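You operate a simulated robot arm through the tools that you are given. There is no shell and no other tool. Be economical: measure what you need, move in short steps, check, and stop when the job is done.

You run a simulated robot arm. Do the job below in one go: nothing can be reset, and whatever is moved stays where it is left.

Task
Take the purple tag with green loop and put it on the small green paper round with purple tab. Put the orange plug with square grip on the pane of the light box. Take the pile of teal bowls and leave it on top of the dark disc with teal grips. Put the blue pad with purple band on the top of the bench with teal legs away on the work top of the mould rack. Fetch the blue wide brush with pink band and set it on the top of the steel bench with blue legs. Take the blue tin marked band wax on the right half of the zinc top and put it away on the top of the small table with teal legs. Pull the drawer marked green waste open. Any order will do. Set down upright: orange plug with square grip, blue wide brush with pink band, blue tin marked band wax.

It is judged by the outcome, as a careful person would: the job done as asked, and still so three seconds after it is handed in. It fails if anything else is knocked over, pushed out of place, dropped, spilled or broken.

Robot
A 7-joint arm with a four-finger gripper on a trunk, on a base that drives. Base frame: it is fixed to the floor where the robot stands at the start and does not move with it; the origin is under the middle of the robot, x ahead of it, y to its left, z up; the surface under the hand at the start is at about z = 872. Readings come in mm, rad, newtons and seconds.
Its first joint turns from -1.204 to 3.002 rad. Places, roughly: blue pad with purple band (9x6x4 cm) [3600, -200, 800]; blue tin marked band wax [-2500, 1000, 1000]; blue wide brush with pink band (17x5x9 cm) [3300, 2400, 800]; dark disc with teal grips (15x12x3 cm) [3400, 1100, 800]; drawer marked green waste [3300, 2800, 500]; orange plug with square grip (5x5x5 cm) [2900, 500, 800]; pane of the light box (24x24 cm) [660, -580, 920]; pile of teal bowls (8x8x8 cm) [3300, 800, 800]; purple tag with green loop [500, 0, 1000]; small green paper round with purpl (15x15x3 cm) [3400, -2200, 800]; top of the small table with teal legs [1500, -300, 800]; top of the steel bench with blue legs [3200, 1100, 800]; work top of the mould rack (40x24 cm) [-2360, -860, 860]. Payload 3.67 kg.
The TCP is the grasp point between the finger pads, 28 mm short of the fingertips. In the tool frame z runs along the fingers and y along their closing line. Largest opening 112 mm; the body of the gripper starts 73 mm behind the TCP.
Orientation is that of the tool frame in the base frame, as [roll, pitch, yaw] about the fixed x, y, z axes, in that order (R = Rz(yaw) Ry(pitch) Rx(roll)). With the fingers straight down and closing along the base's y, the tool's x points along the base's -x, its y along +y and its z along -z.

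Tools
- The arm moves only by the tool drive_tool. Its argument "rows" is a list of rows, each a list of 2 entries, a list of its own where there are three numbers: the shift along the tool's x, y, z in units of 25 mm (1.0 is 25 mm), then the turn, a rotation vector about the tool's x, y, z in units of 6 degrees (1.0 is 6 degrees). In form: [[[dx, dy, dz], [rx, ry, rz]], ...]. A call has 1 to 12 rows; each row shifts and turns the commanded pose from where the row before left it, along the tool's axes as they then stand. "claw" is the gripper command, from -1 (fully open) to 1 (shut), values between in proportion, set as the call begins (left out, the last holds). A call with a number of a shift or a turn outside -1 to 1 is refused whole. Rows are played at 5 a second. More than 50 mm and 0.15 rad between two rows, or a gripper value outside its range, and nothing of the call is played. A pose out of reach is approached as far as the arm can. The call stops where the force on the tool passes 40 N (or 10 N more than at its start, if that is more) or the arm is blocked; 0.2 s more then pass. Each finger halts on what it meets, pressing with about 38 N; the grip force reading is that of the motor and also rises with nothing between the fingers. The clock runs only during rows and for 0.2 s after the last one: add rows that do not move to give the fingers time. It gives the time, the measured TCP pose, the force on the tool (base axes), the opening and the grip force at its end, in the units of the frame above (readings bear some noise), with the torque about the TCP (base axes, N m) and any sound that the robot's microphone picked up.
- Cameras (640 x 400 px; columns grow to the right, rows downward): "scene" is now at [133.1, -33.6, 1361.6]; the picture's right is [-0.37, -0.93, -0.00], its down [-0.37, 0.15, -0.92] and it looks along [0.85, -0.34, -0.40] (base axes); focal length 260 px, centre (320, 200). "wrist" rides on the gripper at [60, -18, -104] in the tool frame; the picture's right is [0.29, 0.96, 0.00], its down [-0.80, 0.24, -0.55] and it looks along [-0.53, 0.16, 0.83] (tool axes); focal length 234 px, centre (320, 200). There is no depth. A picture from a camera that has moved, and an enlarged one, comes with that camera's place and axes in the base frame and with its lens.
- grab_frame(camera): a new picture of that camera. The clock stands still meanwhile.
- move_column(by): slides the trunk up (or, below 0, down) by that many mm; the arm and the scene camera ride with it, the base frame stays. It gives what a move gives, with no picture.
- roll_base(legs): drives the robot by 1 to 6 legs, each [ahead, turn to the left] in mm and rad, along the robot's own axes; the way and the turn of a leg run together, so that a leg with both is an arc; at most 1500 mm and 3.142 rad a leg. The arm and the cameras ride along, it lands a little off, and it stops where it bumps. It gives what a move gives.
- turn_head(pan, tilt): turns the head with the scene camera to pan (to the left, within 1.501 rad either way) and tilt (down, from -0.506 to 1.204), counted from straight ahead of the robot. It gives what a move gives.
- close_up(camera, box): a new picture of the part [left, top, right, bottom] of that camera's present view, enlarged. The clock stands still meanwhile.
- job_done(): hands the job in; it is judged then, once.

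Work in short steps. Places have to be worked out from the pictures, the camera data and where the tool is seen: move nearer, look again, correct. Check each grasp and each placing, and mend what went wrong. You have 196 turns and 182 pictures in all, those below and enlarged ones among them. Open the gripper and draw the arm clear of the work before you hand the job in, unless the task says otherwise; then end with one line.

The tools are called after ">>>" as name(argument=value, ...) on one line, values as JSON. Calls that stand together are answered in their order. drive_tool: Moves the arm, as the interface text tells. Its arguments: {"type":"object","properties":{"rows":{"type":"array","items":{"type":"array"}},"claw":{"type":"number"}},"required":["rows"]} The other tools are called the same way: move_column (by) slides the trunk up or down; roll_base (legs) drives the base; turn_head (pan, tilt) turns the head that bears the scene camera; grab_frame (camera) takes a picture; close_up (camera, box) takes an enlarged picture of a part of a camera's view; job_done () hands the job in.

At the start:

```text
time: 0.0
ee_pos: [549.0, -487.7, 1196.1]
tcp_rot: [3.141, -0.001, -3.142]
force: [0.4, -0.5, -0.5]
torque: [-0.01, 0.0, 0.01]
finger_gap: 111.8
grip_force: 0.0
trunk travel left (down, up): [-475.0, 365.0]
robot x, y, heading: [-1.7, -1.7, 0.003]
head pan, tilt: [-0.382, 0.415]
```

scene: 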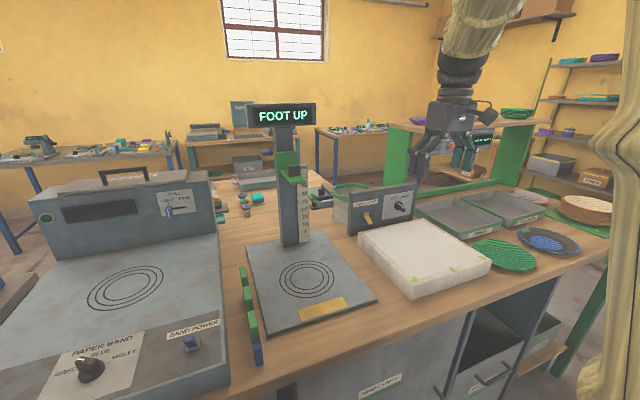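
wrist: 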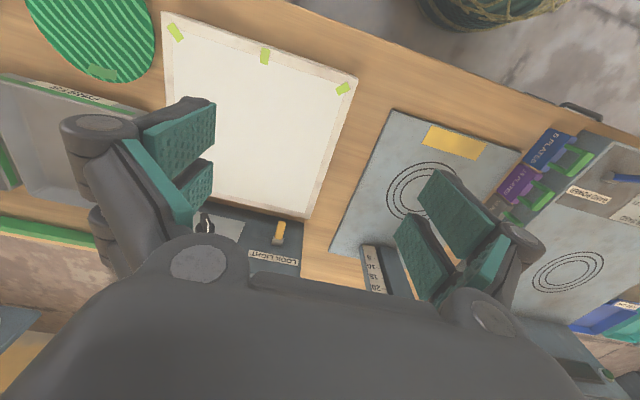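

The light box and instruments are in view; the tag should be near [500,0,1000]. I look around with the head first.

>>> turn_head(pan=0.0, tilt=0.6)

>>> grab_frame(camera="scene")

>>> turn_head(pan=0.3, tilt=0.1)

>>> grab_frame(camera="scene")

>>> turn_head(pan=1.4, tilt=0.3)

>>> grab_frame(camera="scene")

>>> turn_head(pan=-1.4, tilt=0.3)

>>> grab_frame(camera="scene")

```text
time: 0.9
ee_pos: [549.4, -487.2, 1196.4]
tcp_rot: [3.141, 0.0, -3.141]
force: [-0.3, 0.1, 0.6]
torque: [0.01, 0.0, 0.04]
finger_gap: 111.9
grip_force: 0.0
trunk travel left (down, up): [-475.0, 365.0]
robot x, y, heading: [1.5, -1.8, -0.003]
head pan, tilt: [0.0, 0.6]
```

```text
179 pictures are left
camera scene: at [135.8, 0.8, 1344.8], right [0.0, -1.0, 0.0], down [-0.56, 0.0, -0.83], along [0.83, 0.0, -0.56], focal length 260 px, centre (320, 200)
```

scene: 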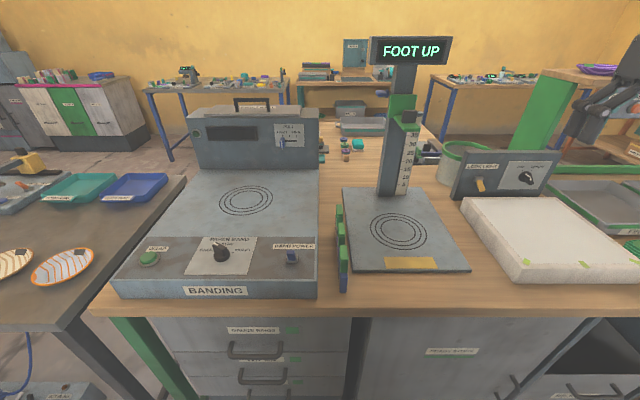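

```text
time: 1.8
ee_pos: [549.3, -487.3, 1196.9]
tcp_rot: [-3.141, 0.0, 3.141]
force: [0.3, 0.5, 0.1]
torque: [-0.01, -0.02, 0.03]
finger_gap: 111.7
grip_force: 0.1
trunk travel left (down, up): [-475.0, 365.0]
robot x, y, heading: [-0.7, 0.3, -0.005]
head pan, tilt: [0.3, 0.099]
```

```text
178 pictures are left
camera scene: at [135.3, 28.1, 1390.9], right [0.3, -0.96, 0.0], down [-0.1, -0.03, -0.99], along [0.95, 0.29, -0.1], focal length 260 px, centre (320, 200)
```

scene: 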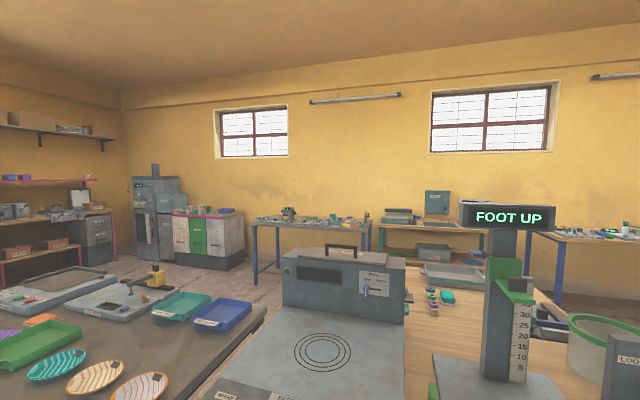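

```text
time: 3.1
ee_pos: [550.0, -486.8, 1196.5]
tcp_rot: [-3.141, 0.0, 3.141]
force: [0.7, -0.3, -1.1]
torque: [-0.03, 0.0, 0.0]
finger_gap: 111.8
grip_force: 0.0
trunk travel left (down, up): [-475.0, 365.0]
robot x, y, heading: [0.4, -1.5, 0.0]
head pan, tilt: [1.4, 0.3]
```

```text
177 pictures are left
camera scene: at [63.3, 92.9, 1372.3], right [0.99, -0.17, 0.0], down [-0.05, -0.29, -0.96], along [0.16, 0.94, -0.3], focal length 260 px, centre (320, 200)
```

scene: 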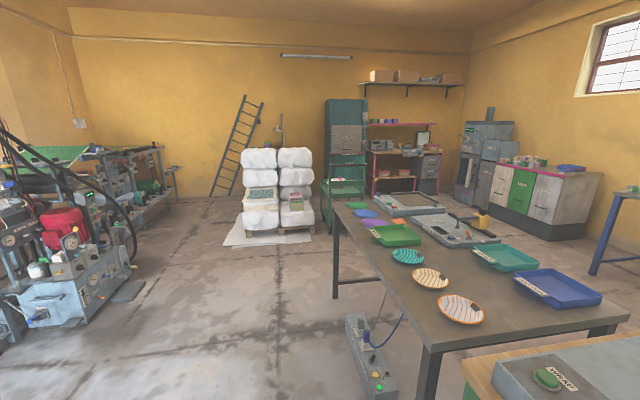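

```text
time: 5.6
ee_pos: [549.3, -487.8, 1196.5]
tcp_rot: [3.142, 0.001, 3.141]
force: [0.3, -0.2, 0.2]
torque: [0.01, -0.05, 0.04]
finger_gap: 112.0
grip_force: 0.1
trunk travel left (down, up): [-475.0, 365.0]
robot x, y, heading: [-1.7, -1.2, -0.001]
head pan, tilt: [-1.4, 0.3]
```

```text
176 pictures are left
camera scene: at [63.3, -91.1, 1372.2], right [-0.99, -0.17, 0.0], down [-0.05, 0.29, -0.96], along [0.16, -0.94, -0.3], focal length 260 px, centre (320, 200)
```

scene: 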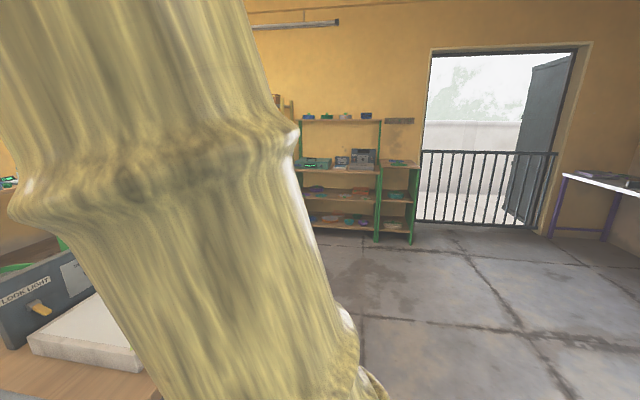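

The little tags stand between the banding unit and the scale. I take enlarged views of them from both cameras.

>>> turn_head(pan=0.0, tilt=0.6)

>>> close_up(camera="scene", box=[280, 180, 440, 300])

>>> close_up(camera="wrist", box=[440, 100, 640, 240])

```text
time: 7.1
ee_pos: [548.9, -487.7, 1196.0]
tcp_rot: [3.141, 0.0, 3.141]
force: [0.0, -0.5, 0.1]
torque: [0.03, 0.02, -0.02]
finger_gap: 112.0
grip_force: 0.0
trunk travel left (down, up): [-475.0, 365.0]
robot x, y, heading: [-4.2, 0.1, -0.003]
head pan, tilt: [0.0, 0.6]
```

```text
3.33 times, centred on (360, 240) of scene
camera zoom: at [135.7, 0.9, 1344.8], right [0.0, -1.0, 0.0], down [-0.56, 0.0, -0.83], along [0.83, 0.0, -0.56], focal length 866 px, centre (187, 67)
```

zoom: 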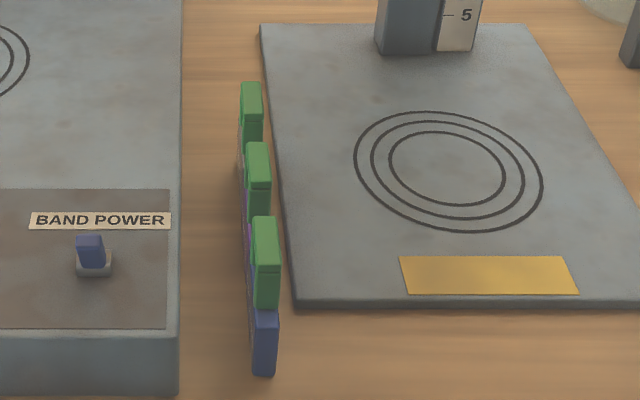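

```text
2.86 times, centred on (540, 170) of wrist
camera zoom: at [489.5, -504.5, 1301.2], right [-0.29, 0.96, 0.0], down [0.8, 0.24, 0.55], along [0.53, 0.16, -0.83], focal length 669 px, centre (-309, 286)
```

zoom: 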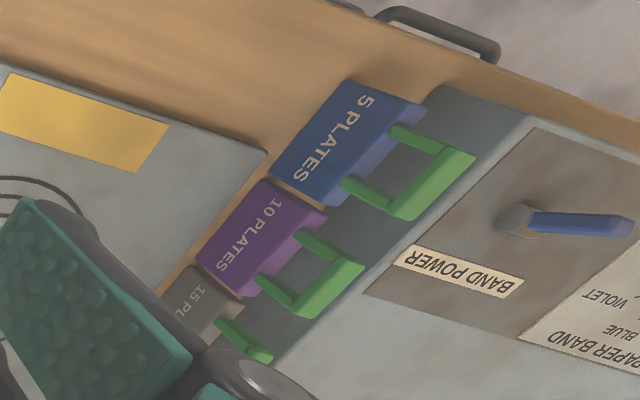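

The purple "10 PLATES" tag stands with its loop on top at about [608, -50, 949], thin along y. I move the tool above it.

>>> drive_tool(rows=[[[-0.2, 1, 0], [0, 0, 0]], [[-0.2, 1, 0], [0, 0, 0]], [[-0.2, 1, 0], [0, 0, 0]], [[-0.2, 1, 0], [0, 0, 0]], [[-0.2, 1, 0], [0, 0, 0]], [[-0.2, 1, 0], [0, 0, 0]], [[-0.2, 1, 0], [0, 0, 0]], [[-0.2, 1, 0], [0, 0, 0]], [[-0.2, 1, 0], [0, 0, 0]], [[-0.2, 1, 0], [0, 0, 0]], [[-0.2, 1, 0], [0, 0, 0]], [[-0.2, 1, 0], [0, 0, 0]]], claw=-0.1)

>>> drive_tool(rows=[[[0, 0.913, 0], [0, 0, 0]], [[0, 0.913, 0], [0, 0, 0]], [[0, 0.913, 0], [0, 0, 0]], [[0, 0.913, 0], [0, 0, 0]], [[0, 0.913, 0], [0, 0, 0]], [[0, 0.913, 0], [0, 0, 0]], [[0, 0, 1], [0, 0, 0]], [[0, 0, 1], [0, 0, 0]], [[0, 0, 1], [0, 0, 0]], [[0, 0, 1], [0, 0, 0]], [[0, 0, 1], [0, 0, 0]], [[0, 0, 1], [0, 0, 0]]])

>>> grab_frame(camera="wrist")

>>> grab_frame(camera="scene")

```text
time: 9.9
ee_pos: [640.5, -230.2, 1165.3]
tcp_rot: [3.031, -0.051, 3.115]
force: [0.4, 0.1, -0.2]
torque: [0.06, 0.02, 0.02]
finger_gap: 61.8
grip_force: 0.1
out of reach, approached as far as the arm can: row 9, 10, 11, 12
trunk travel left (down, up): [-475.0, 365.0]
robot x, y, heading: [-2.2, 1.7, -0.003]
head pan, tilt: [0.0, 0.6]
stopped in row 12: the arm was blocked; the commanded pose is now the measured one
```

```text
time: 12.5
ee_pos: [637.4, -75.8, 1030.8]
tcp_rot: [3.04, -0.049, 3.116]
force: [-0.1, 0.0, 0.1]
torque: [0.0, -0.02, -0.02]
finger_gap: 61.7
grip_force: 0.1
trunk travel left (down, up): [-475.0, 365.0]
robot x, y, heading: [-0.0, -0.2, -0.0]
head pan, tilt: [0.0, 0.6]
```

```text
173 pictures are left
camera wrist: at [581.6, -102.1, 1136.2], right [-0.26, 0.96, 0.11], down [0.83, 0.16, 0.53], along [0.49, 0.23, -0.84], focal length 234 px, centre (320, 200)
```

wrist: 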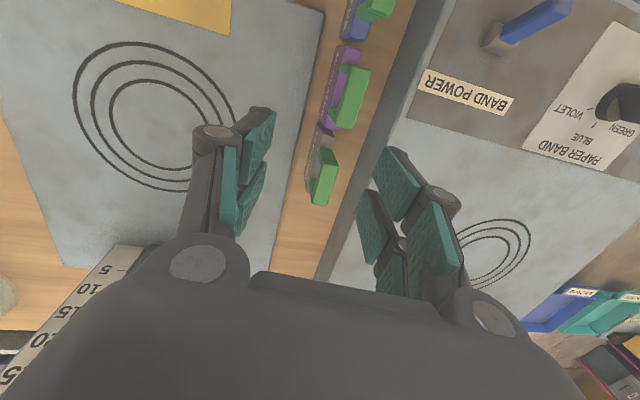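

```text
172 pictures are left
camera scene: at [135.9, 1.2, 1344.8], right [0.0, -1.0, 0.0], down [-0.57, 0.0, -0.82], along [0.82, 0.0, -0.57], focal length 260 px, centre (320, 200)
```

scene: 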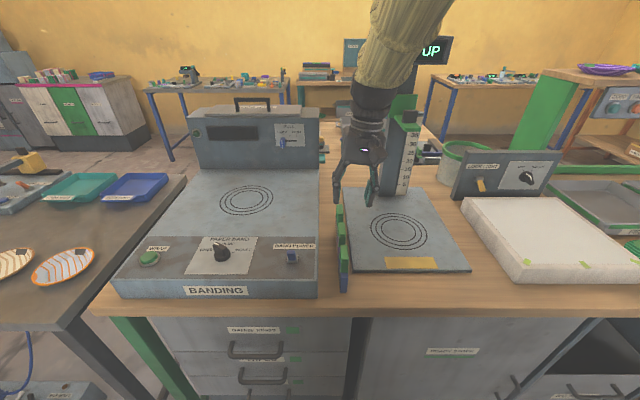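

The purple bar reads at about [600, -52, 949] from here. I level the hand, shift over it and go down with a narrower opening.

>>> drive_tool(rows=[[[0, 0, 0], [0.97, -0.47, -0.25]], [[0.75, 0.5, 0], [0, 0, 0]], [[0.73, 0.46, 0], [0, 0, 0]], [[0, 0, 0.7], [0, 0, 0]]], claw=-0.2)

>>> close_up(camera="wrist", box=[180, 0, 500, 200])

```text
time: 13.5
ee_pos: [601.0, -52.3, 1007.1]
tcp_rot: [3.119, -0.026, 3.136]
force: [-0.5, -0.3, 0.1]
torque: [-0.01, 0.02, 0.02]
finger_gap: 67.1
grip_force: 0.1
trunk travel left (down, up): [-475.0, 365.0]
robot x, y, heading: [-0.9, 4.1, -0.001]
head pan, tilt: [0.0, 0.6]
```

```text
2.00 times, centred on (340, 100) of wrist
camera zoom: at [543.1, -72.5, 1112.0], right [-0.28, 0.96, 0.03], down [0.81, 0.22, 0.54], along [0.51, 0.18, -0.84], focal length 468 px, centre (280, 400)
```

zoom: 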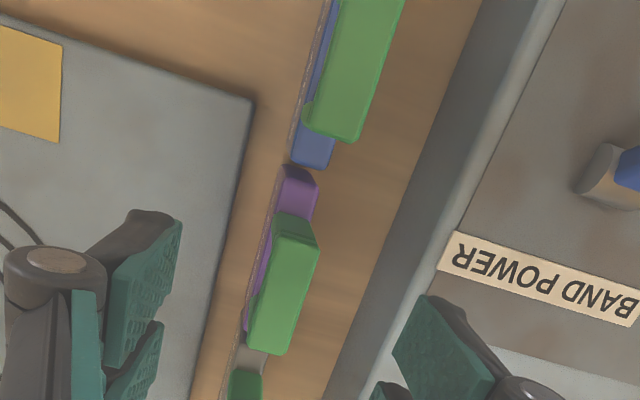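

The bar is centred about [596, -50]. I narrow the opening to 48 and descend.

>>> drive_tool(rows=[[[0.2, 0.1, 0.5], [0.2, -0.25, 0]], [[0, 0, 0.8], [0, 0, 0]], [[0, 0, 0.8], [0, 0, 0]], [[0, 0, 0.8], [0, 0, 0]]], claw=0.14)

>>> drive_tool(rows=[[[0, 0, 0], [0, 0, 0]], [[0, 0, 0], [0, 0, 0]], [[0, 0, 0], [0, 0, 0]]], claw=1)

>>> drive_tool(rows=[[[0, 0, -1], [0, 0, 0]], [[0, 0, -1], [0, 0, 0]], [[0, 0, -1], [0, 0, 0]], [[0, 0, -1], [0, 0, 0]], [[0, 0, -1], [0, 0, 0]]])

>>> grab_frame(camera="wrist")

```text
time: 14.5
ee_pos: [595.9, -49.7, 941.0]
tcp_rot: [-3.121, 0.028, -3.141]
force: [1.3, -0.6, -0.4]
torque: [0.04, 0.06, -0.01]
finger_gap: 47.9
grip_force: 0.1
trunk travel left (down, up): [-475.0, 365.0]
robot x, y, heading: [-1.0, 0.7, 0.003]
head pan, tilt: [0.0, 0.6]
```

```text
time: 15.3
ee_pos: [596.1, -49.0, 940.7]
tcp_rot: [-3.122, 0.024, 3.141]
force: [0.8, 0.0, 4.8]
torque: [0.02, -0.06, -0.03]
finger_gap: 15.0
grip_force: 38.0
trunk travel left (down, up): [-475.0, 365.0]
robot x, y, heading: [3.1, -2.4, 0.002]
head pan, tilt: [0.0, 0.6]
```

```text
time: 16.5
ee_pos: [594.9, -47.6, 1065.1]
tcp_rot: [-3.125, 0.022, 3.141]
force: [0.5, 0.3, -0.4]
torque: [0.01, 0.0, -0.01]
finger_gap: 15.6
grip_force: 38.1
trunk travel left (down, up): [-475.0, 365.0]
robot x, y, heading: [1.2, -2.9, -0.002]
head pan, tilt: [0.0, 0.6]
```

```text
170 pictures are left
camera wrist: at [532.0, -62.7, 1168.6], right [-0.29, 0.96, -0.03], down [0.78, 0.25, 0.57], along [0.55, 0.14, -0.82], focal length 234 px, centre (320, 200)
```

wrist: 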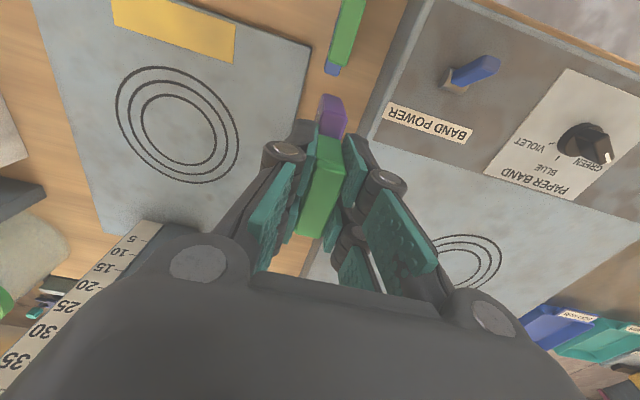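

The tag is held. I draw the arm in and up, then look right for a driving route.

>>> drive_tool(rows=[[[0, 0, -1], [0, 0, 0]], [[0, 0, -1], [0, 0, 0]], [[0.5, 0, -1], [0, 0, 0]], [[1, 0, 0], [0, 0, 0]], [[1, 0, 0], [0, 0, 0]], [[1, 0, 0], [0, 0, 0]], [[1, 0, 0], [0, 0, 0]], [[1, 0, 0], [0, 0, 0]]])

>>> turn_head(pan=-0.9, tilt=0.4)

>>> grab_frame(camera="scene")

>>> turn_head(pan=-1.5, tilt=0.4)

>>> grab_frame(camera="scene")

```text
time: 18.3
ee_pos: [454.4, -46.3, 1136.7]
tcp_rot: [-3.124, 0.025, 3.141]
force: [0.2, 0.3, -0.8]
torque: [-0.05, 0.03, 0.03]
finger_gap: 15.3
grip_force: 37.9
trunk travel left (down, up): [-475.0, 365.0]
robot x, y, heading: [-1.3, 3.2, -0.003]
head pan, tilt: [0.0, 0.6]
```

```text
time: 19.5
ee_pos: [454.1, -46.1, 1136.2]
tcp_rot: [-3.122, 0.025, 3.141]
force: [-0.2, -0.1, 0.2]
torque: [-0.01, 0.0, 0.01]
finger_gap: 15.2
grip_force: 38.3
trunk travel left (down, up): [-475.0, 365.0]
robot x, y, heading: [-1.9, 0.7, 0.003]
head pan, tilt: [-0.901, 0.4]
```

```text
169 pictures are left
camera scene: at [105.0, -71.6, 1363.0], right [-0.78, -0.62, 0.0], down [-0.24, 0.31, -0.92], along [0.57, -0.72, -0.39], focal length 260 px, centre (320, 200)
```

scene: 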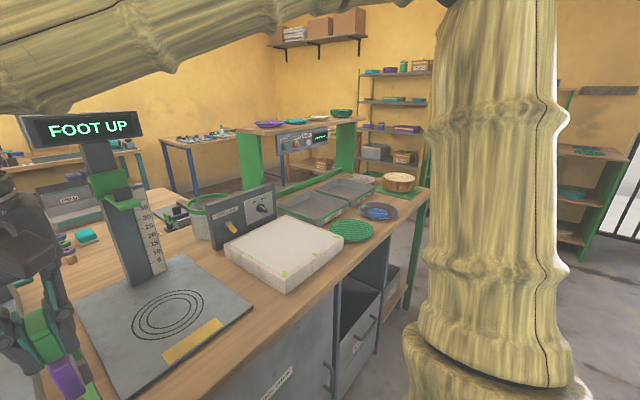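

```text
time: 20.5
ee_pos: [454.1, -46.4, 1136.5]
tcp_rot: [-3.123, 0.024, 3.14]
force: [0.0, 0.5, 0.0]
torque: [-0.01, 0.04, -0.06]
finger_gap: 15.4
grip_force: 37.9
trunk travel left (down, up): [-475.0, 365.0]
robot x, y, heading: [-4.6, 0.1, -0.003]
head pan, tilt: [-1.499, 0.4]
```

```text
168 pictures are left
camera scene: at [54.1, -91.4, 1363.0], right [-1.0, -0.07, 0.0], down [-0.03, 0.39, -0.92], along [0.07, -0.92, -0.39], focal length 260 px, centre (320, 200)
```

scene: 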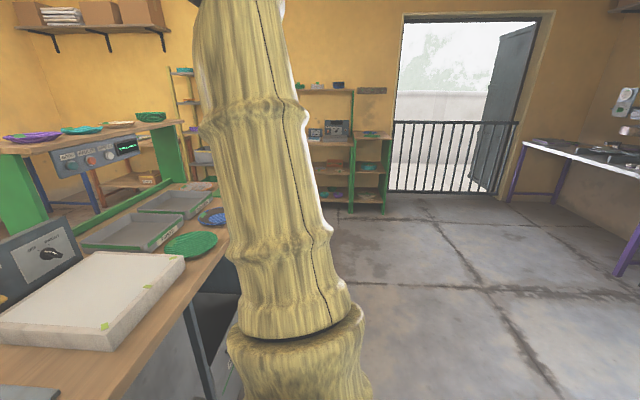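

The bench's right end is near y = -1530 with open floor beyond. I back off, turn right and drive along to y ≈ -2200, then face ahead and look.

>>> roll_base(legs=[[-250, 0], [0, -1.571], [1500, 0], [650, 0], [0, 1.571]])

>>> turn_head(pan=0.3, tilt=0.3)

>>> grab_frame(camera="scene")

>>> turn_head(pan=-0.6, tilt=0.3)

>>> grab_frame(camera="scene")

```text
time: 40.3
ee_pos: [210.4, -2221.6, 1137.9]
tcp_rot: [-3.123, 0.025, 3.126]
force: [-0.6, -0.6, 0.3]
torque: [0.0, 0.01, 0.0]
finger_gap: 15.2
grip_force: 37.3
trunk travel left (down, up): [-475.0, 365.0]
robot x, y, heading: [-239.9, -2171.8, -0.016]
head pan, tilt: [-1.499, 0.4]
```

```text
time: 42.1
ee_pos: [210.3, -2221.1, 1135.4]
tcp_rot: [-3.124, 0.025, 3.127]
force: [0.2, 0.7, -0.3]
torque: [0.0, 0.0, 0.01]
finger_gap: 15.4
grip_force: 37.8
trunk travel left (down, up): [-475.0, 365.0]
robot x, y, heading: [-242.2, -2168.6, -0.017]
head pan, tilt: [0.3, 0.3]
```

```text
167 pictures are left
camera scene: at [-106.0, -2142.4, 1372.3], right [0.28, -0.96, 0.0], down [-0.28, -0.08, -0.96], along [0.92, 0.27, -0.3], focal length 260 px, centre (320, 200)
```

scene: 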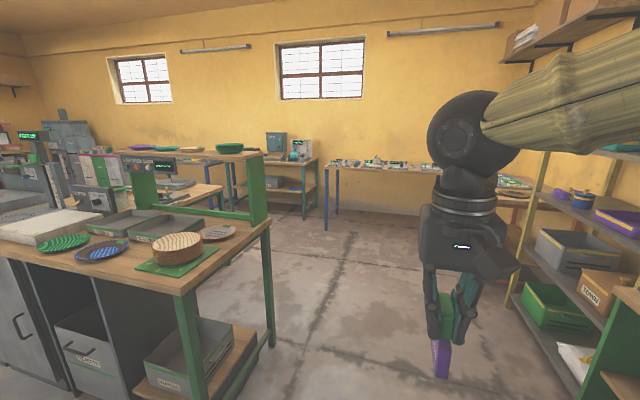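

```text
time: 43.3
ee_pos: [209.3, -2221.7, 1135.9]
tcp_rot: [-3.124, 0.024, 3.126]
force: [-0.5, -0.5, 0.2]
torque: [0.0, -0.01, 0.03]
finger_gap: 15.2
grip_force: 38.1
trunk travel left (down, up): [-475.0, 365.0]
robot x, y, heading: [-243.7, -2169.8, -0.015]
head pan, tilt: [-0.6, 0.3]
```

```text
166 pictures are left
camera scene: at [-119.4, -2222.5, 1372.3], right [-0.58, -0.82, 0.0], down [-0.24, 0.17, -0.96], along [0.78, -0.55, -0.3], focal length 260 px, centre (320, 200)
```

scene: 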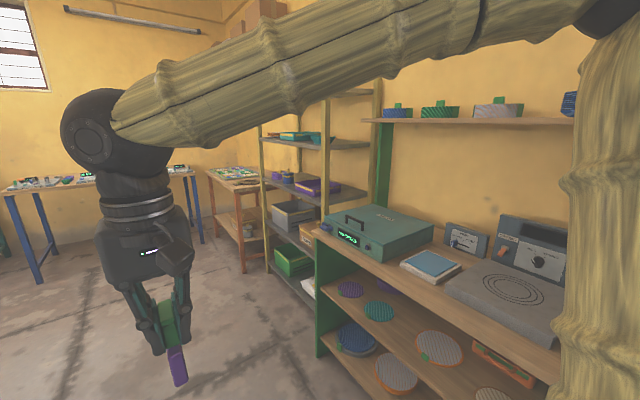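

The corridor between bench (ends y≈-1455) and shelves (y≈-2850) is clear; the blue-legged bench with the round lies at x≈3150+. I drive ahead.

>>> roll_base(legs=[[0, 0.06], [1500, 0], [950, 0], [0, -0.06]])

>>> turn_head(pan=0.1, tilt=0.4)

>>> grab_frame(camera="scene")

>>> grab_frame(camera="wrist")

```text
time: 56.1
ee_pos: [2644.1, -2096.8, 1137.3]
tcp_rot: [-3.123, 0.027, 3.134]
force: [0.3, -0.1, -0.2]
torque: [0.01, -0.03, 0.01]
finger_gap: 15.2
grip_force: 38.0
trunk travel left (down, up): [-475.0, 365.0]
robot x, y, heading: [2192.1, -2047.5, -0.009]
head pan, tilt: [-0.6, 0.3]
```

```text
time: 57.2
ee_pos: [2644.9, -2097.1, 1136.8]
tcp_rot: [-3.123, 0.024, 3.134]
force: [-0.6, -0.2, -1.0]
torque: [-0.01, 0.0, -0.04]
finger_gap: 15.3
grip_force: 37.9
trunk travel left (down, up): [-475.0, 365.0]
robot x, y, heading: [2196.0, -2046.0, -0.011]
head pan, tilt: [0.099, 0.4]
```

```text
165 pictures are left
camera scene: at [2331.4, -2039.1, 1363.0], right [0.09, -1.0, 0.0], down [-0.39, -0.03, -0.92], along [0.92, 0.08, -0.39], focal length 260 px, centre (320, 200)
```

scene: 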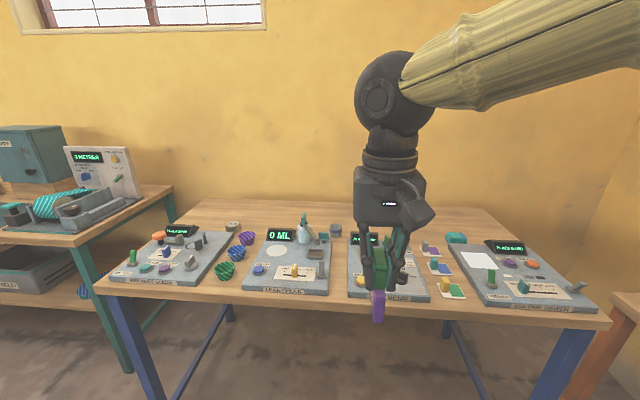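

```text
164 pictures are left
camera wrist: at [2583.0, -2112.2, 1240.2], right [-0.28, 0.96, -0.03], down [0.79, 0.24, 0.57], along [0.55, 0.14, -0.82], focal length 234 px, centre (320, 200)
```

wrist: 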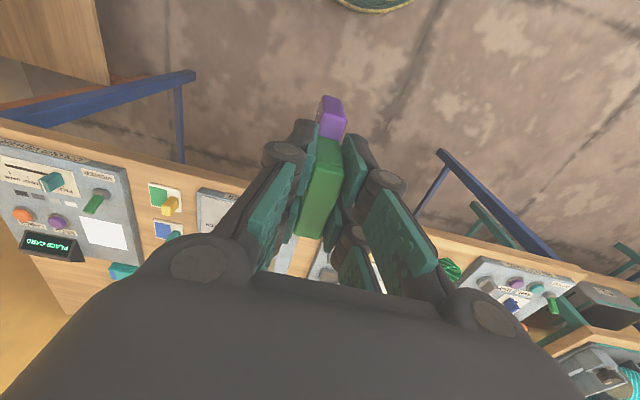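

I zoom in on the paper rounds on the bench to the right of the hand.

>>> close_up(camera="scene", box=[400, 210, 560, 310])

>>> close_up(camera="scene", box=[100, 200, 340, 310])

```text
4.00 times, centred on (480, 260) of scene
camera zoom: at [2331.4, -2039.1, 1363.0], right [0.09, -1.0, 0.0], down [-0.39, -0.03, -0.92], along [0.92, 0.08, -0.39], focal length 1039 px, centre (-320, -40)
```

zoom: 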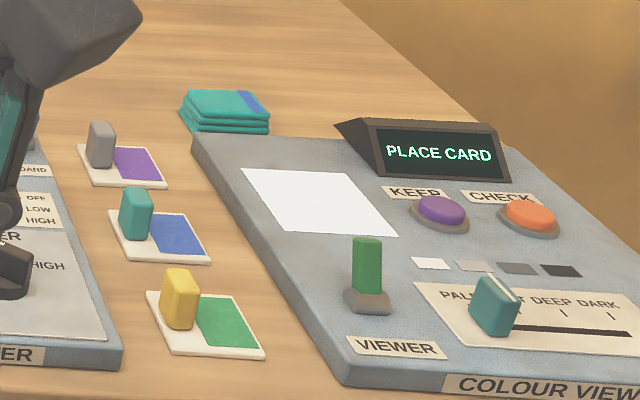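

```text
2.67 times, centred on (220, 255) of scene
camera zoom: at [2331.4, -2039.1, 1363.0], right [0.09, -1.0, 0.0], down [-0.39, -0.03, -0.92], along [0.92, 0.08, -0.39], focal length 692 px, centre (587, 53)
```

zoom: 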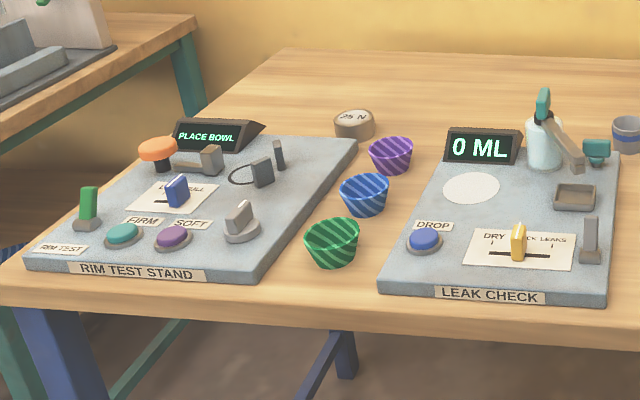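

The round may be hidden behind the hand on the middle device. I shift the hand left and look.

>>> drive_tool(rows=[[[0, 1, 0], [0, 0, 0]], [[0, 1, 0], [0, 0, 0]], [[0, 1, 0], [0, 0, 0]], [[0, 1, 0], [0, 0, 0]], [[0, 1, 0], [0, 0, 0]], [[0, 1, 0], [0, 0, 0]], [[0, 1, 0], [0, 0, 0]], [[0, 1, 0], [0, 0, 0]]])

>>> close_up(camera="scene", box=[320, 190, 480, 310])

```text
time: 59.0
ee_pos: [2648.0, -1897.0, 1131.9]
tcp_rot: [-3.12, 0.026, 3.132]
force: [0.6, 0.2, -0.7]
torque: [0.0, 0.03, -0.01]
finger_gap: 15.2
grip_force: 38.1
trunk travel left (down, up): [-475.0, 365.0]
robot x, y, heading: [2191.8, -2050.0, -0.006]
head pan, tilt: [0.099, 0.4]
```

```text
3.33 times, centred on (400, 250) of scene
camera zoom: at [2331.4, -2037.7, 1363.0], right [0.09, -1.0, 0.0], down [-0.39, -0.04, -0.92], along [0.92, 0.08, -0.39], focal length 866 px, centre (53, 33)
```

zoom: 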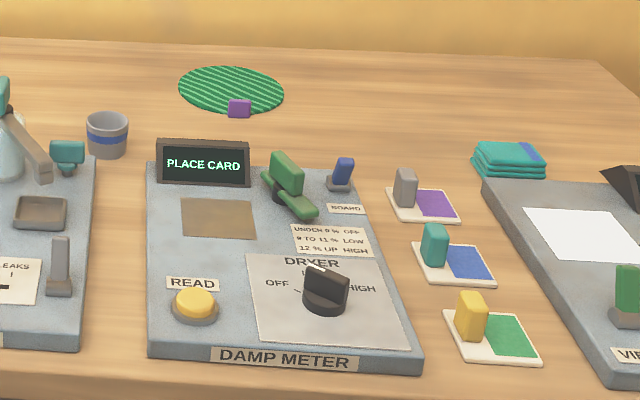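

The green round with purple tab lies near [3450, -2195], behind the DAMP METER. I drive closer so it is in reach.

>>> roll_base(legs=[[345, 0]])

>>> drive_tool(rows=[[[-1, -1, 0], [0, 0, 0]], [[-1, -1, 0], [0, 0, 0]], [[-1, -1, 0], [0, 0, 0]], [[-1, -1, 0], [0, 0, 0]], [[-1, -1, 0], [0, 0, 0]], [[-1, -1, 0], [0, 0, 0]], [[-1, -1, 0], [0, 0, 0]], [[-1, -1, 0], [0, 0, 0]], [[-1, -1, 0], [0, 0, 0]], [[-1, -1, 0], [0, 0, 0]]])

>>> grab_frame(camera="scene")

>>> grab_frame(camera="wrist")

```text
time: 61.2
ee_pos: [2995.2, -1899.5, 1132.6]
tcp_rot: [-3.122, 0.025, 3.138]
force: [0.5, 0.2, -1.5]
torque: [0.0, -0.01, 0.01]
finger_gap: 14.9
grip_force: 37.8
trunk travel left (down, up): [-475.0, 365.0]
robot x, y, heading: [2534.9, -2052.7, -0.003]
head pan, tilt: [0.099, 0.4]
```

```text
time: 63.4
ee_pos: [3241.9, -2151.4, 1141.9]
tcp_rot: [-3.122, 0.026, 3.136]
force: [-0.7, -0.1, -0.7]
torque: [0.03, 0.05, -0.02]
finger_gap: 15.3
grip_force: 38.0
trunk travel left (down, up): [-475.0, 365.0]
robot x, y, heading: [2536.0, -2049.4, -0.002]
head pan, tilt: [0.099, 0.4]
```

```text
160 pictures are left
camera scene: at [2679.3, -2041.3, 1362.9], right [0.09, -1.0, 0.0], down [-0.39, -0.04, -0.92], along [0.92, 0.09, -0.39], focal length 260 px, centre (320, 200)
```

scene: 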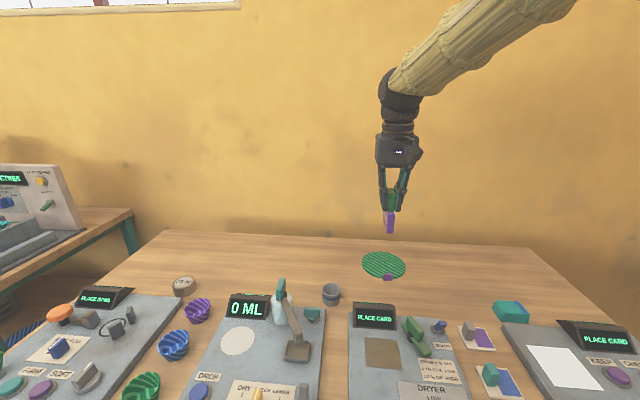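

```text
159 pictures are left
camera wrist: at [3178.7, -2166.3, 1246.2], right [-0.28, 0.96, -0.03], down [0.79, 0.25, 0.57], along [0.55, 0.14, -0.82], focal length 234 px, centre (320, 200)
```

wrist: 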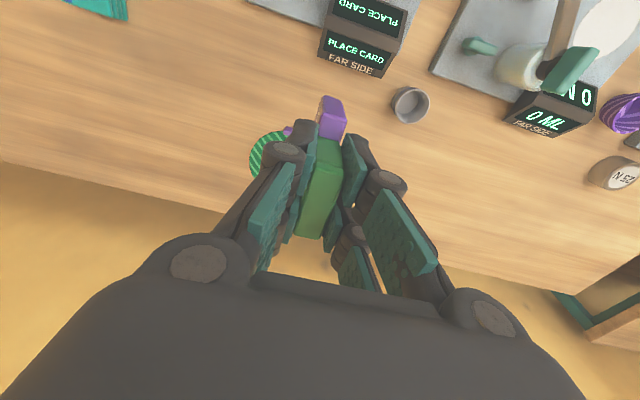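

The round triangulates to about [3395, -2188, ~825]. I move above it and lower partway.

>>> drive_tool(rows=[[[-1, -0.26, 0], [0, 0, 0]], [[-1, -0.26, 0], [0, 0, 0]], [[-1, -0.26, 0], [0, 0, 0]], [[-1, -0.26, 0], [0, 0, 0]], [[-1, -0.26, 0], [0, 0, 0]], [[-1, -0.26, 0.6], [0, 0, 0]], [[0, 0, 1], [0, 0, 0]], [[0, 0, 1], [0, 0, 0]], [[0, 0, 1], [0, 0, 0]], [[0, 0, 1], [0, 0, 0]], [[0, 0, 1], [0, 0, 0]]])

>>> grab_frame(camera="wrist")

>>> close_up(camera="scene", box=[310, 190, 470, 290])

```text
time: 65.8
ee_pos: [3394.6, -2191.4, 1009.3]
tcp_rot: [-3.123, 0.026, 3.135]
force: [-0.2, 0.5, -0.2]
torque: [0.01, -0.03, -0.01]
finger_gap: 14.9
grip_force: 38.1
trunk travel left (down, up): [-475.0, 365.0]
robot x, y, heading: [2536.6, -2048.4, -0.006]
head pan, tilt: [0.099, 0.4]
```

```text
158 pictures are left
camera wrist: at [3333.0, -2206.9, 1112.1], right [-0.28, 0.96, -0.03], down [0.79, 0.25, 0.57], along [0.55, 0.14, -0.82], focal length 234 px, centre (320, 200)
```

wrist: 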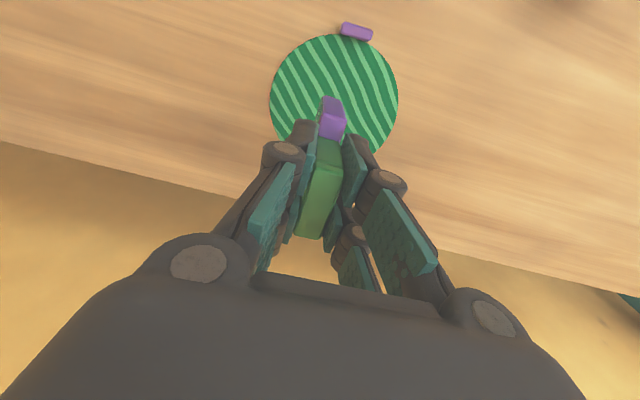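

```text
4.00 times, centred on (390, 240) of scene
camera zoom: at [2679.2, -2040.8, 1363.0], right [0.09, -1.0, 0.0], down [-0.39, -0.04, -0.92], along [0.92, 0.09, -0.39], focal length 1039 px, centre (40, 40)
```

zoom: 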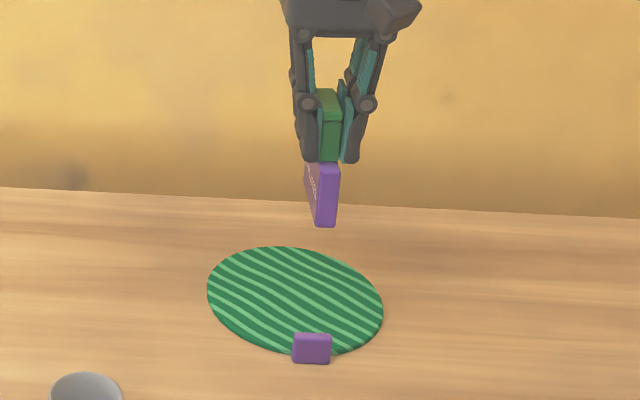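

Aim is good. I descend quickly to 912, then in small steps until contact.

>>> drive_tool(rows=[[[0, 0, 1], [0, 0, 0]], [[0, 0, 1], [0, 0, 0]], [[0, 0, 1], [0, 0, 0]], [[0, 0, 0.7], [0, 0, 0]]])

>>> close_up(camera="scene", box=[310, 190, 470, 290])

```text
time: 66.8
ee_pos: [3398.3, -2194.2, 923.6]
tcp_rot: [-3.121, 0.035, 3.137]
force: [0.6, -1.2, 39.2]
torque: [-0.06, -0.18, 0.0]
finger_gap: 16.2
grip_force: 38.5
trunk travel left (down, up): [-475.0, 365.0]
robot x, y, heading: [2539.3, -2053.7, -0.008]
head pan, tilt: [0.099, 0.4]
```

```text
4.00 times, centred on (390, 240) of scene
camera zoom: at [2675.5, -2040.1, 1364.4], right [0.09, -1.0, 0.0], down [-0.39, -0.04, -0.92], along [0.92, 0.09, -0.39], focal length 1039 px, centre (40, 40)
```

zoom: 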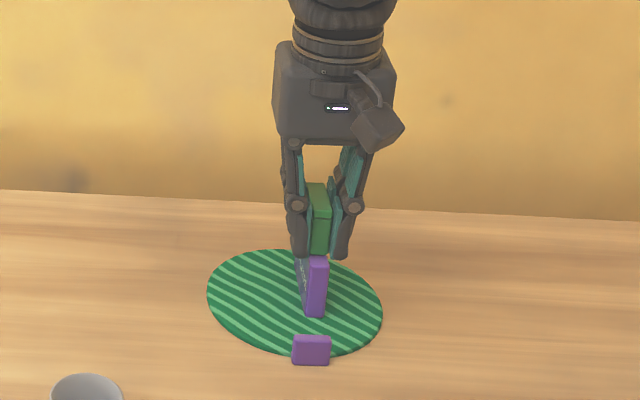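

It stands on the round with 39 N. I relieve the pressure slightly, open, and draw up.

>>> drive_tool(rows=[[[0, 0, -0.3], [0, 0, 0]], [[0, 0, 0], [0, 0, 0]]])

>>> drive_tool(rows=[[[0, 0, 0], [0, 0, 0]], [[0, 0, 0], [0, 0, 0]]], claw=0.2)

>>> drive_tool(rows=[[[0, 0, -1], [0, 0, 0]], [[0, 0, -1], [0, 0, 0]], [[0, 0, -1], [0, 0, 0]], [[0, 0, -1], [0, 0, 0]], [[0, 0, -1], [0, 0, 0]], [[0, 0, -1], [0, 0, 0]], [[0, 0, -1], [0, 0, 0]]])

>>> close_up(camera="scene", box=[310, 190, 470, 290])

```text
time: 67.4
ee_pos: [3396.1, -2194.1, 924.7]
tcp_rot: [-3.124, 0.025, 3.135]
force: [4.3, 1.0, 16.6]
torque: [0.06, -0.81, 0.0]
finger_gap: 15.2
grip_force: 37.9
trunk travel left (down, up): [-475.0, 365.0]
robot x, y, heading: [2541.0, -2052.0, -0.007]
head pan, tilt: [0.099, 0.4]
```

```text
time: 68.0
ee_pos: [3397.5, -2194.1, 922.6]
tcp_rot: [-3.122, 0.024, 3.137]
force: [-0.1, 1.2, -0.5]
torque: [0.0, 0.03, 0.0]
finger_gap: 45.0
grip_force: 0.0
trunk travel left (down, up): [-475.0, 365.0]
robot x, y, heading: [2535.7, -2049.4, -0.004]
head pan, tilt: [0.099, 0.4]
```

```text
time: 69.6
ee_pos: [3393.1, -2191.5, 1098.0]
tcp_rot: [-3.122, 0.023, 3.136]
force: [-0.9, -0.2, 0.7]
torque: [-0.03, 0.01, 0.0]
finger_gap: 44.9
grip_force: 0.0
trunk travel left (down, up): [-475.0, 365.0]
robot x, y, heading: [2540.1, -2044.7, -0.009]
head pan, tilt: [0.099, 0.4]
```

```text
4.00 times, centred on (390, 240) of scene
camera zoom: at [2678.2, -2040.7, 1363.0], right [0.09, -1.0, 0.0], down [-0.39, -0.04, -0.92], along [0.92, 0.09, -0.39], focal length 1039 px, centre (40, 40)
```

zoom: 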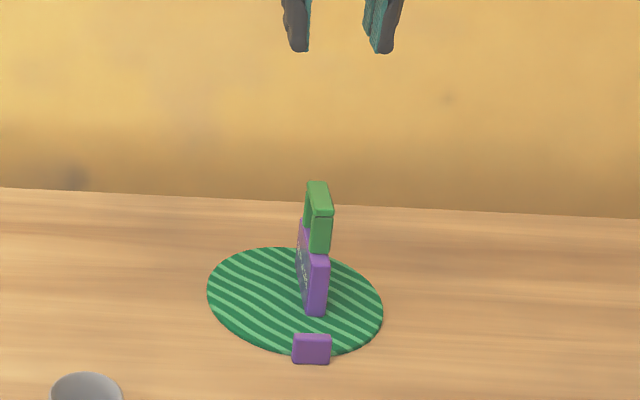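

The tag stands on the round. I retract the hand, back off and look left along the room.

>>> drive_tool(rows=[[[1, 0.3, 0], [0, 0, 0]], [[1, 0.3, 0], [0, 0, 0]], [[1, 0.3, 0], [0, 0, 0]], [[1, 0.3, 0], [0, 0, 0]], [[1, 0.3, 0], [0, 0, 0]], [[1, 0.3, 0], [0, 0, 0]], [[1, 0.3, 0], [0, 0, 0]], [[1, 0.3, 0], [0, 0, 0]], [[1, 0.3, 0], [0, 0, 0]], [[1, 0.3, 0], [0, 0, 0]], [[1, 0.3, 0], [0, 0, 0]], [[1, 0.3, 0], [0, 0, 0]]])

>>> roll_base(legs=[[-450, 0]])

>>> turn_head(pan=1.3, tilt=0.4)

>>> grab_frame(camera="scene")

>>> turn_head(pan=0.6, tilt=0.3)

>>> grab_frame(camera="scene")

```text
time: 72.2
ee_pos: [3091.6, -2100.4, 1090.2]
tcp_rot: [-3.124, 0.027, 3.135]
force: [-0.2, -1.1, 0.7]
torque: [0.01, -0.02, 0.01]
finger_gap: 44.5
grip_force: 0.0
trunk travel left (down, up): [-475.0, 365.0]
robot x, y, heading: [2539.5, -2048.4, -0.006]
head pan, tilt: [0.099, 0.4]
```

```text
time: 74.9
ee_pos: [2647.3, -2100.5, 1090.0]
tcp_rot: [-3.122, 0.027, 3.129]
force: [-0.2, 0.3, 0.7]
torque: [-0.01, -0.01, -0.02]
finger_gap: 44.6
grip_force: 0.1
trunk travel left (down, up): [-475.0, 365.0]
robot x, y, heading: [2098.3, -2042.5, -0.015]
head pan, tilt: [0.099, 0.4]
```

```text
time: 76.3
ee_pos: [2647.2, -2099.3, 1090.4]
tcp_rot: [-3.122, 0.024, 3.129]
force: [-0.4, 0.7, -0.6]
torque: [0.01, 0.01, 0.02]
finger_gap: 44.6
grip_force: 0.1
trunk travel left (down, up): [-475.0, 365.0]
robot x, y, heading: [2093.9, -2044.4, -0.009]
head pan, tilt: [1.3, 0.4]
```

```text
154 pictures are left
camera scene: at [2167.2, -1957.1, 1363.0], right [0.96, -0.28, 0.0], down [-0.11, -0.37, -0.92], along [0.26, 0.88, -0.39], focal length 260 px, centre (320, 200)
```

scene: 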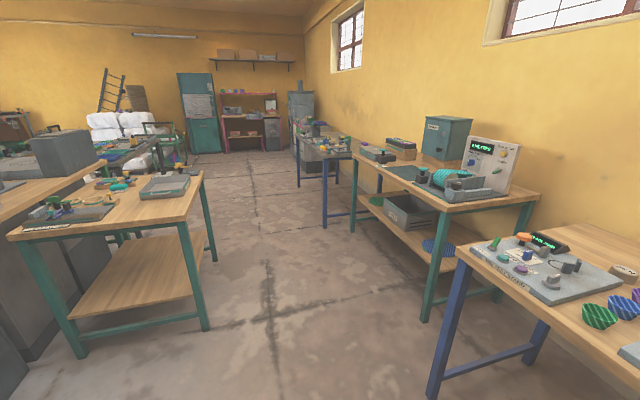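

```text
time: 77.4
ee_pos: [2647.3, -2099.6, 1091.1]
tcp_rot: [-3.12, 0.025, 3.13]
force: [0.0, 0.4, 0.0]
torque: [0.02, 0.02, 0.02]
finger_gap: 44.9
grip_force: 0.0
trunk travel left (down, up): [-475.0, 365.0]
robot x, y, heading: [2092.4, -2046.8, -0.013]
head pan, tilt: [0.6, 0.3]
```

```text
153 pictures are left
camera scene: at [2218.9, -1994.2, 1372.3], right [0.56, -0.83, 0.0], down [-0.25, -0.16, -0.96], along [0.79, 0.53, -0.3], focal length 260 px, centre (320, 200)
```

scene: 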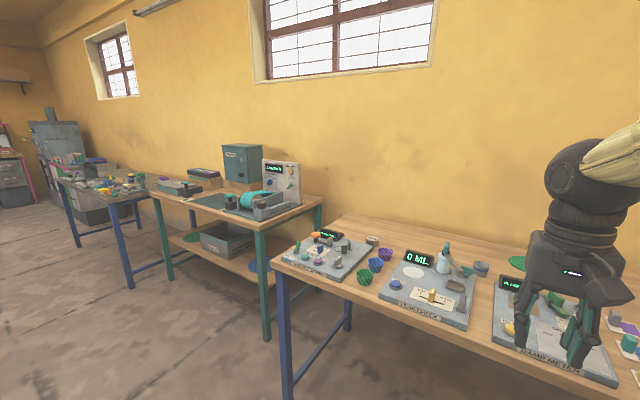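

The aisle between the small teal table (x ≤ 1830) and the wall benches is clear. I drive to y ≈ 700 and face the second blue-legged bench.

>>> roll_base(legs=[[0, 1.509], [1500, 0], [1250, 0], [0, -1.496]])

>>> turn_head(pan=0.3, tilt=0.5)

>>> grab_frame(camera="scene")

>>> turn_head(pan=1.0, tilt=0.4)

>>> grab_frame(camera="scene")

```text
time: 98.1
ee_pos: [2869.9, 636.2, 1089.7]
tcp_rot: [-3.122, 0.026, 3.113]
force: [0.4, 0.3, -0.2]
torque: [-0.01, -0.02, 0.0]
finger_gap: 44.9
grip_force: 0.0
trunk travel left (down, up): [-475.0, 365.0]
robot x, y, heading: [2318.8, 696.6, -0.028]
head pan, tilt: [0.6, 0.3]
```

```text
time: 98.9
ee_pos: [2871.2, 636.4, 1089.6]
tcp_rot: [-3.122, 0.024, 3.112]
force: [-0.6, -0.3, 0.1]
torque: [-0.02, 0.01, 0.02]
finger_gap: 44.7
grip_force: 0.1
trunk travel left (down, up): [-475.0, 365.0]
robot x, y, heading: [2317.8, 699.2, -0.032]
head pan, tilt: [0.3, 0.499]
```

```text
152 pictures are left
camera scene: at [2452.2, 722.3, 1353.9], right [0.27, -0.96, 0.0], down [-0.46, -0.13, -0.88], along [0.85, 0.24, -0.48], focal length 260 px, centre (320, 200)
```

scene: 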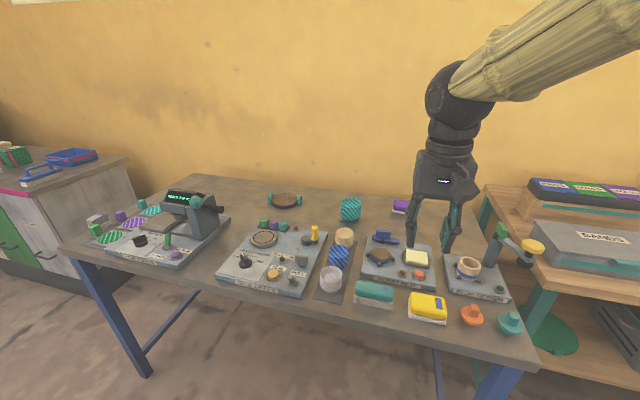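

```text
time: 100.0
ee_pos: [2869.9, 636.5, 1089.4]
tcp_rot: [-3.123, 0.026, 3.115]
force: [-0.4, 0.4, -0.5]
torque: [-0.01, 0.01, -0.02]
finger_gap: 44.8
grip_force: 0.1
trunk travel left (down, up): [-475.0, 365.0]
robot x, y, heading: [2317.9, 698.1, -0.03]
head pan, tilt: [1.0, 0.4]
```

```text
151 pictures are left
camera scene: at [2416.9, 774.3, 1363.0], right [0.83, -0.56, 0.0], down [-0.22, -0.32, -0.92], along [0.52, 0.76, -0.39], focal length 260 px, centre (320, 200)
```

scene: 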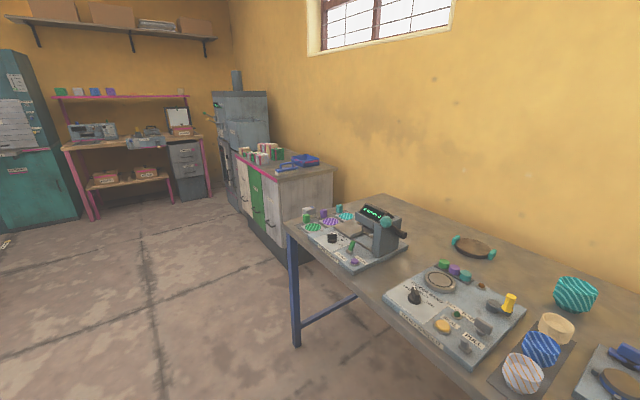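

The teal bowls are at about [3240, 837], the disc with teal grips at [3283, 1104]. I move the base to about (2460, 840) for both.

>>> roll_base(legs=[[0, 0.8], [205, 0], [0, -0.77]])

>>> turn_head(pan=0.1, tilt=0.5)

>>> grab_frame(camera="scene")

>>> grab_frame(camera="wrist")

```text
time: 105.7
ee_pos: [3024.2, 797.5, 1089.3]
tcp_rot: [-3.123, 0.026, -3.141]
force: [0.5, 0.0, 0.3]
torque: [0.02, -0.01, 0.01]
finger_gap: 44.7
grip_force: 0.1
trunk travel left (down, up): [-475.0, 365.0]
robot x, y, heading: [2469.4, 844.1, -0.0]
head pan, tilt: [1.0, 0.4]
```

```text
time: 106.9
ee_pos: [3023.6, 798.1, 1088.9]
tcp_rot: [-3.124, 0.024, -3.141]
force: [-0.5, -0.4, 0.4]
torque: [0.02, 0.0, 0.02]
finger_gap: 44.8
grip_force: 0.0
trunk travel left (down, up): [-475.0, 365.0]
robot x, y, heading: [2468.4, 847.1, 0.002]
head pan, tilt: [0.099, 0.499]
```

```text
150 pictures are left
camera scene: at [2607.7, 853.8, 1353.9], right [0.1, -0.99, 0.0], down [-0.48, -0.05, -0.88], along [0.87, 0.09, -0.48], focal length 260 px, centre (320, 200)
```

scene: 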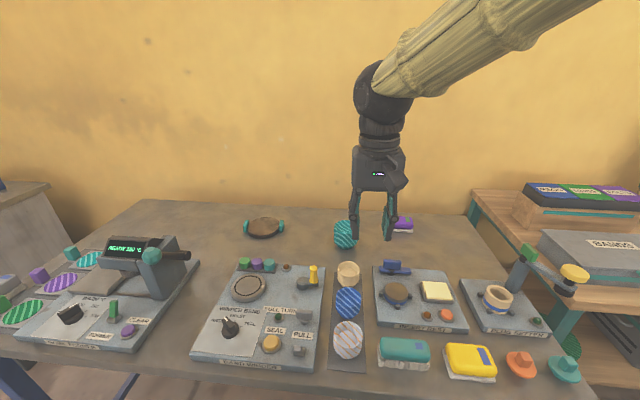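

```text
149 pictures are left
camera wrist: at [2962.0, 783.1, 1193.2], right [-0.29, 0.96, -0.03], down [0.78, 0.25, 0.57], along [0.55, 0.14, -0.82], focal length 234 px, centre (320, 200)
```

wrist: 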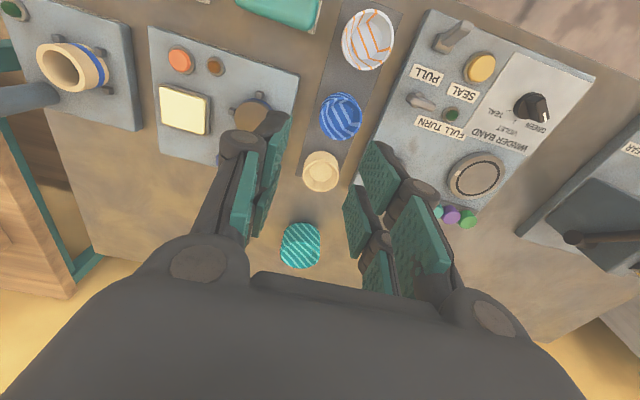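

The bowl pile is near [3245, 836]. I open fully and move above it.

>>> drive_tool(rows=[[[-1, 0.17, 0], [0, 0, 0]], [[-1, 0.17, 0], [0, 0, 0]], [[-1, 0.17, 0], [0, 0, 0]], [[-1, 0.17, 0], [0, 0, 0]], [[-1, 0.17, 0], [0, 0, 0]], [[-1, 0.17, 0], [0, 0, 0]], [[-1, 0.17, 0], [0, 0, 0]], [[-1, 0.17, 0], [0, 0, 0]], [[-0.7, 0.17, 0], [0, 0, 0]], [[0, 0, 1], [0, 0, 0]], [[0, 0, 1], [0, 0, 0]]], claw=-1)

>>> grab_frame(camera="wrist")

>>> close_up(camera="scene", box=[230, 170, 430, 290])

```text
time: 109.3
ee_pos: [3244.0, 836.2, 1043.1]
tcp_rot: [-3.122, 0.027, -3.139]
force: [-0.1, 0.2, -0.6]
torque: [0.01, -0.01, 0.01]
finger_gap: 111.7
grip_force: 0.0
trunk travel left (down, up): [-475.0, 365.0]
robot x, y, heading: [2470.6, 843.4, -0.002]
head pan, tilt: [0.099, 0.499]
```

```text
148 pictures are left
camera wrist: at [3181.3, 821.0, 1147.3], right [-0.29, 0.96, -0.03], down [0.78, 0.25, 0.57], along [0.55, 0.15, -0.82], focal length 234 px, centre (320, 200)
```

wrist: 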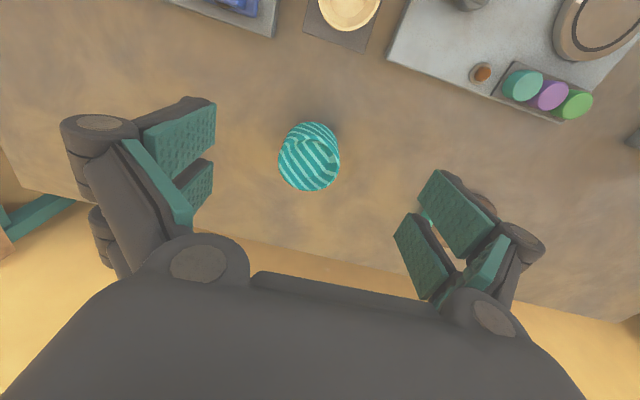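

```text
3.20 times, centred on (330, 230) of scene
camera zoom: at [2608.2, 854.1, 1353.9], right [0.1, -0.99, 0.0], down [-0.48, -0.05, -0.88], along [0.87, 0.09, -0.48], focal length 831 px, centre (288, 104)
```

zoom: 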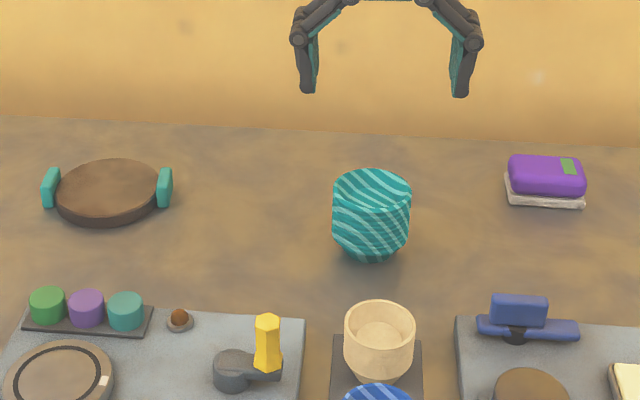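

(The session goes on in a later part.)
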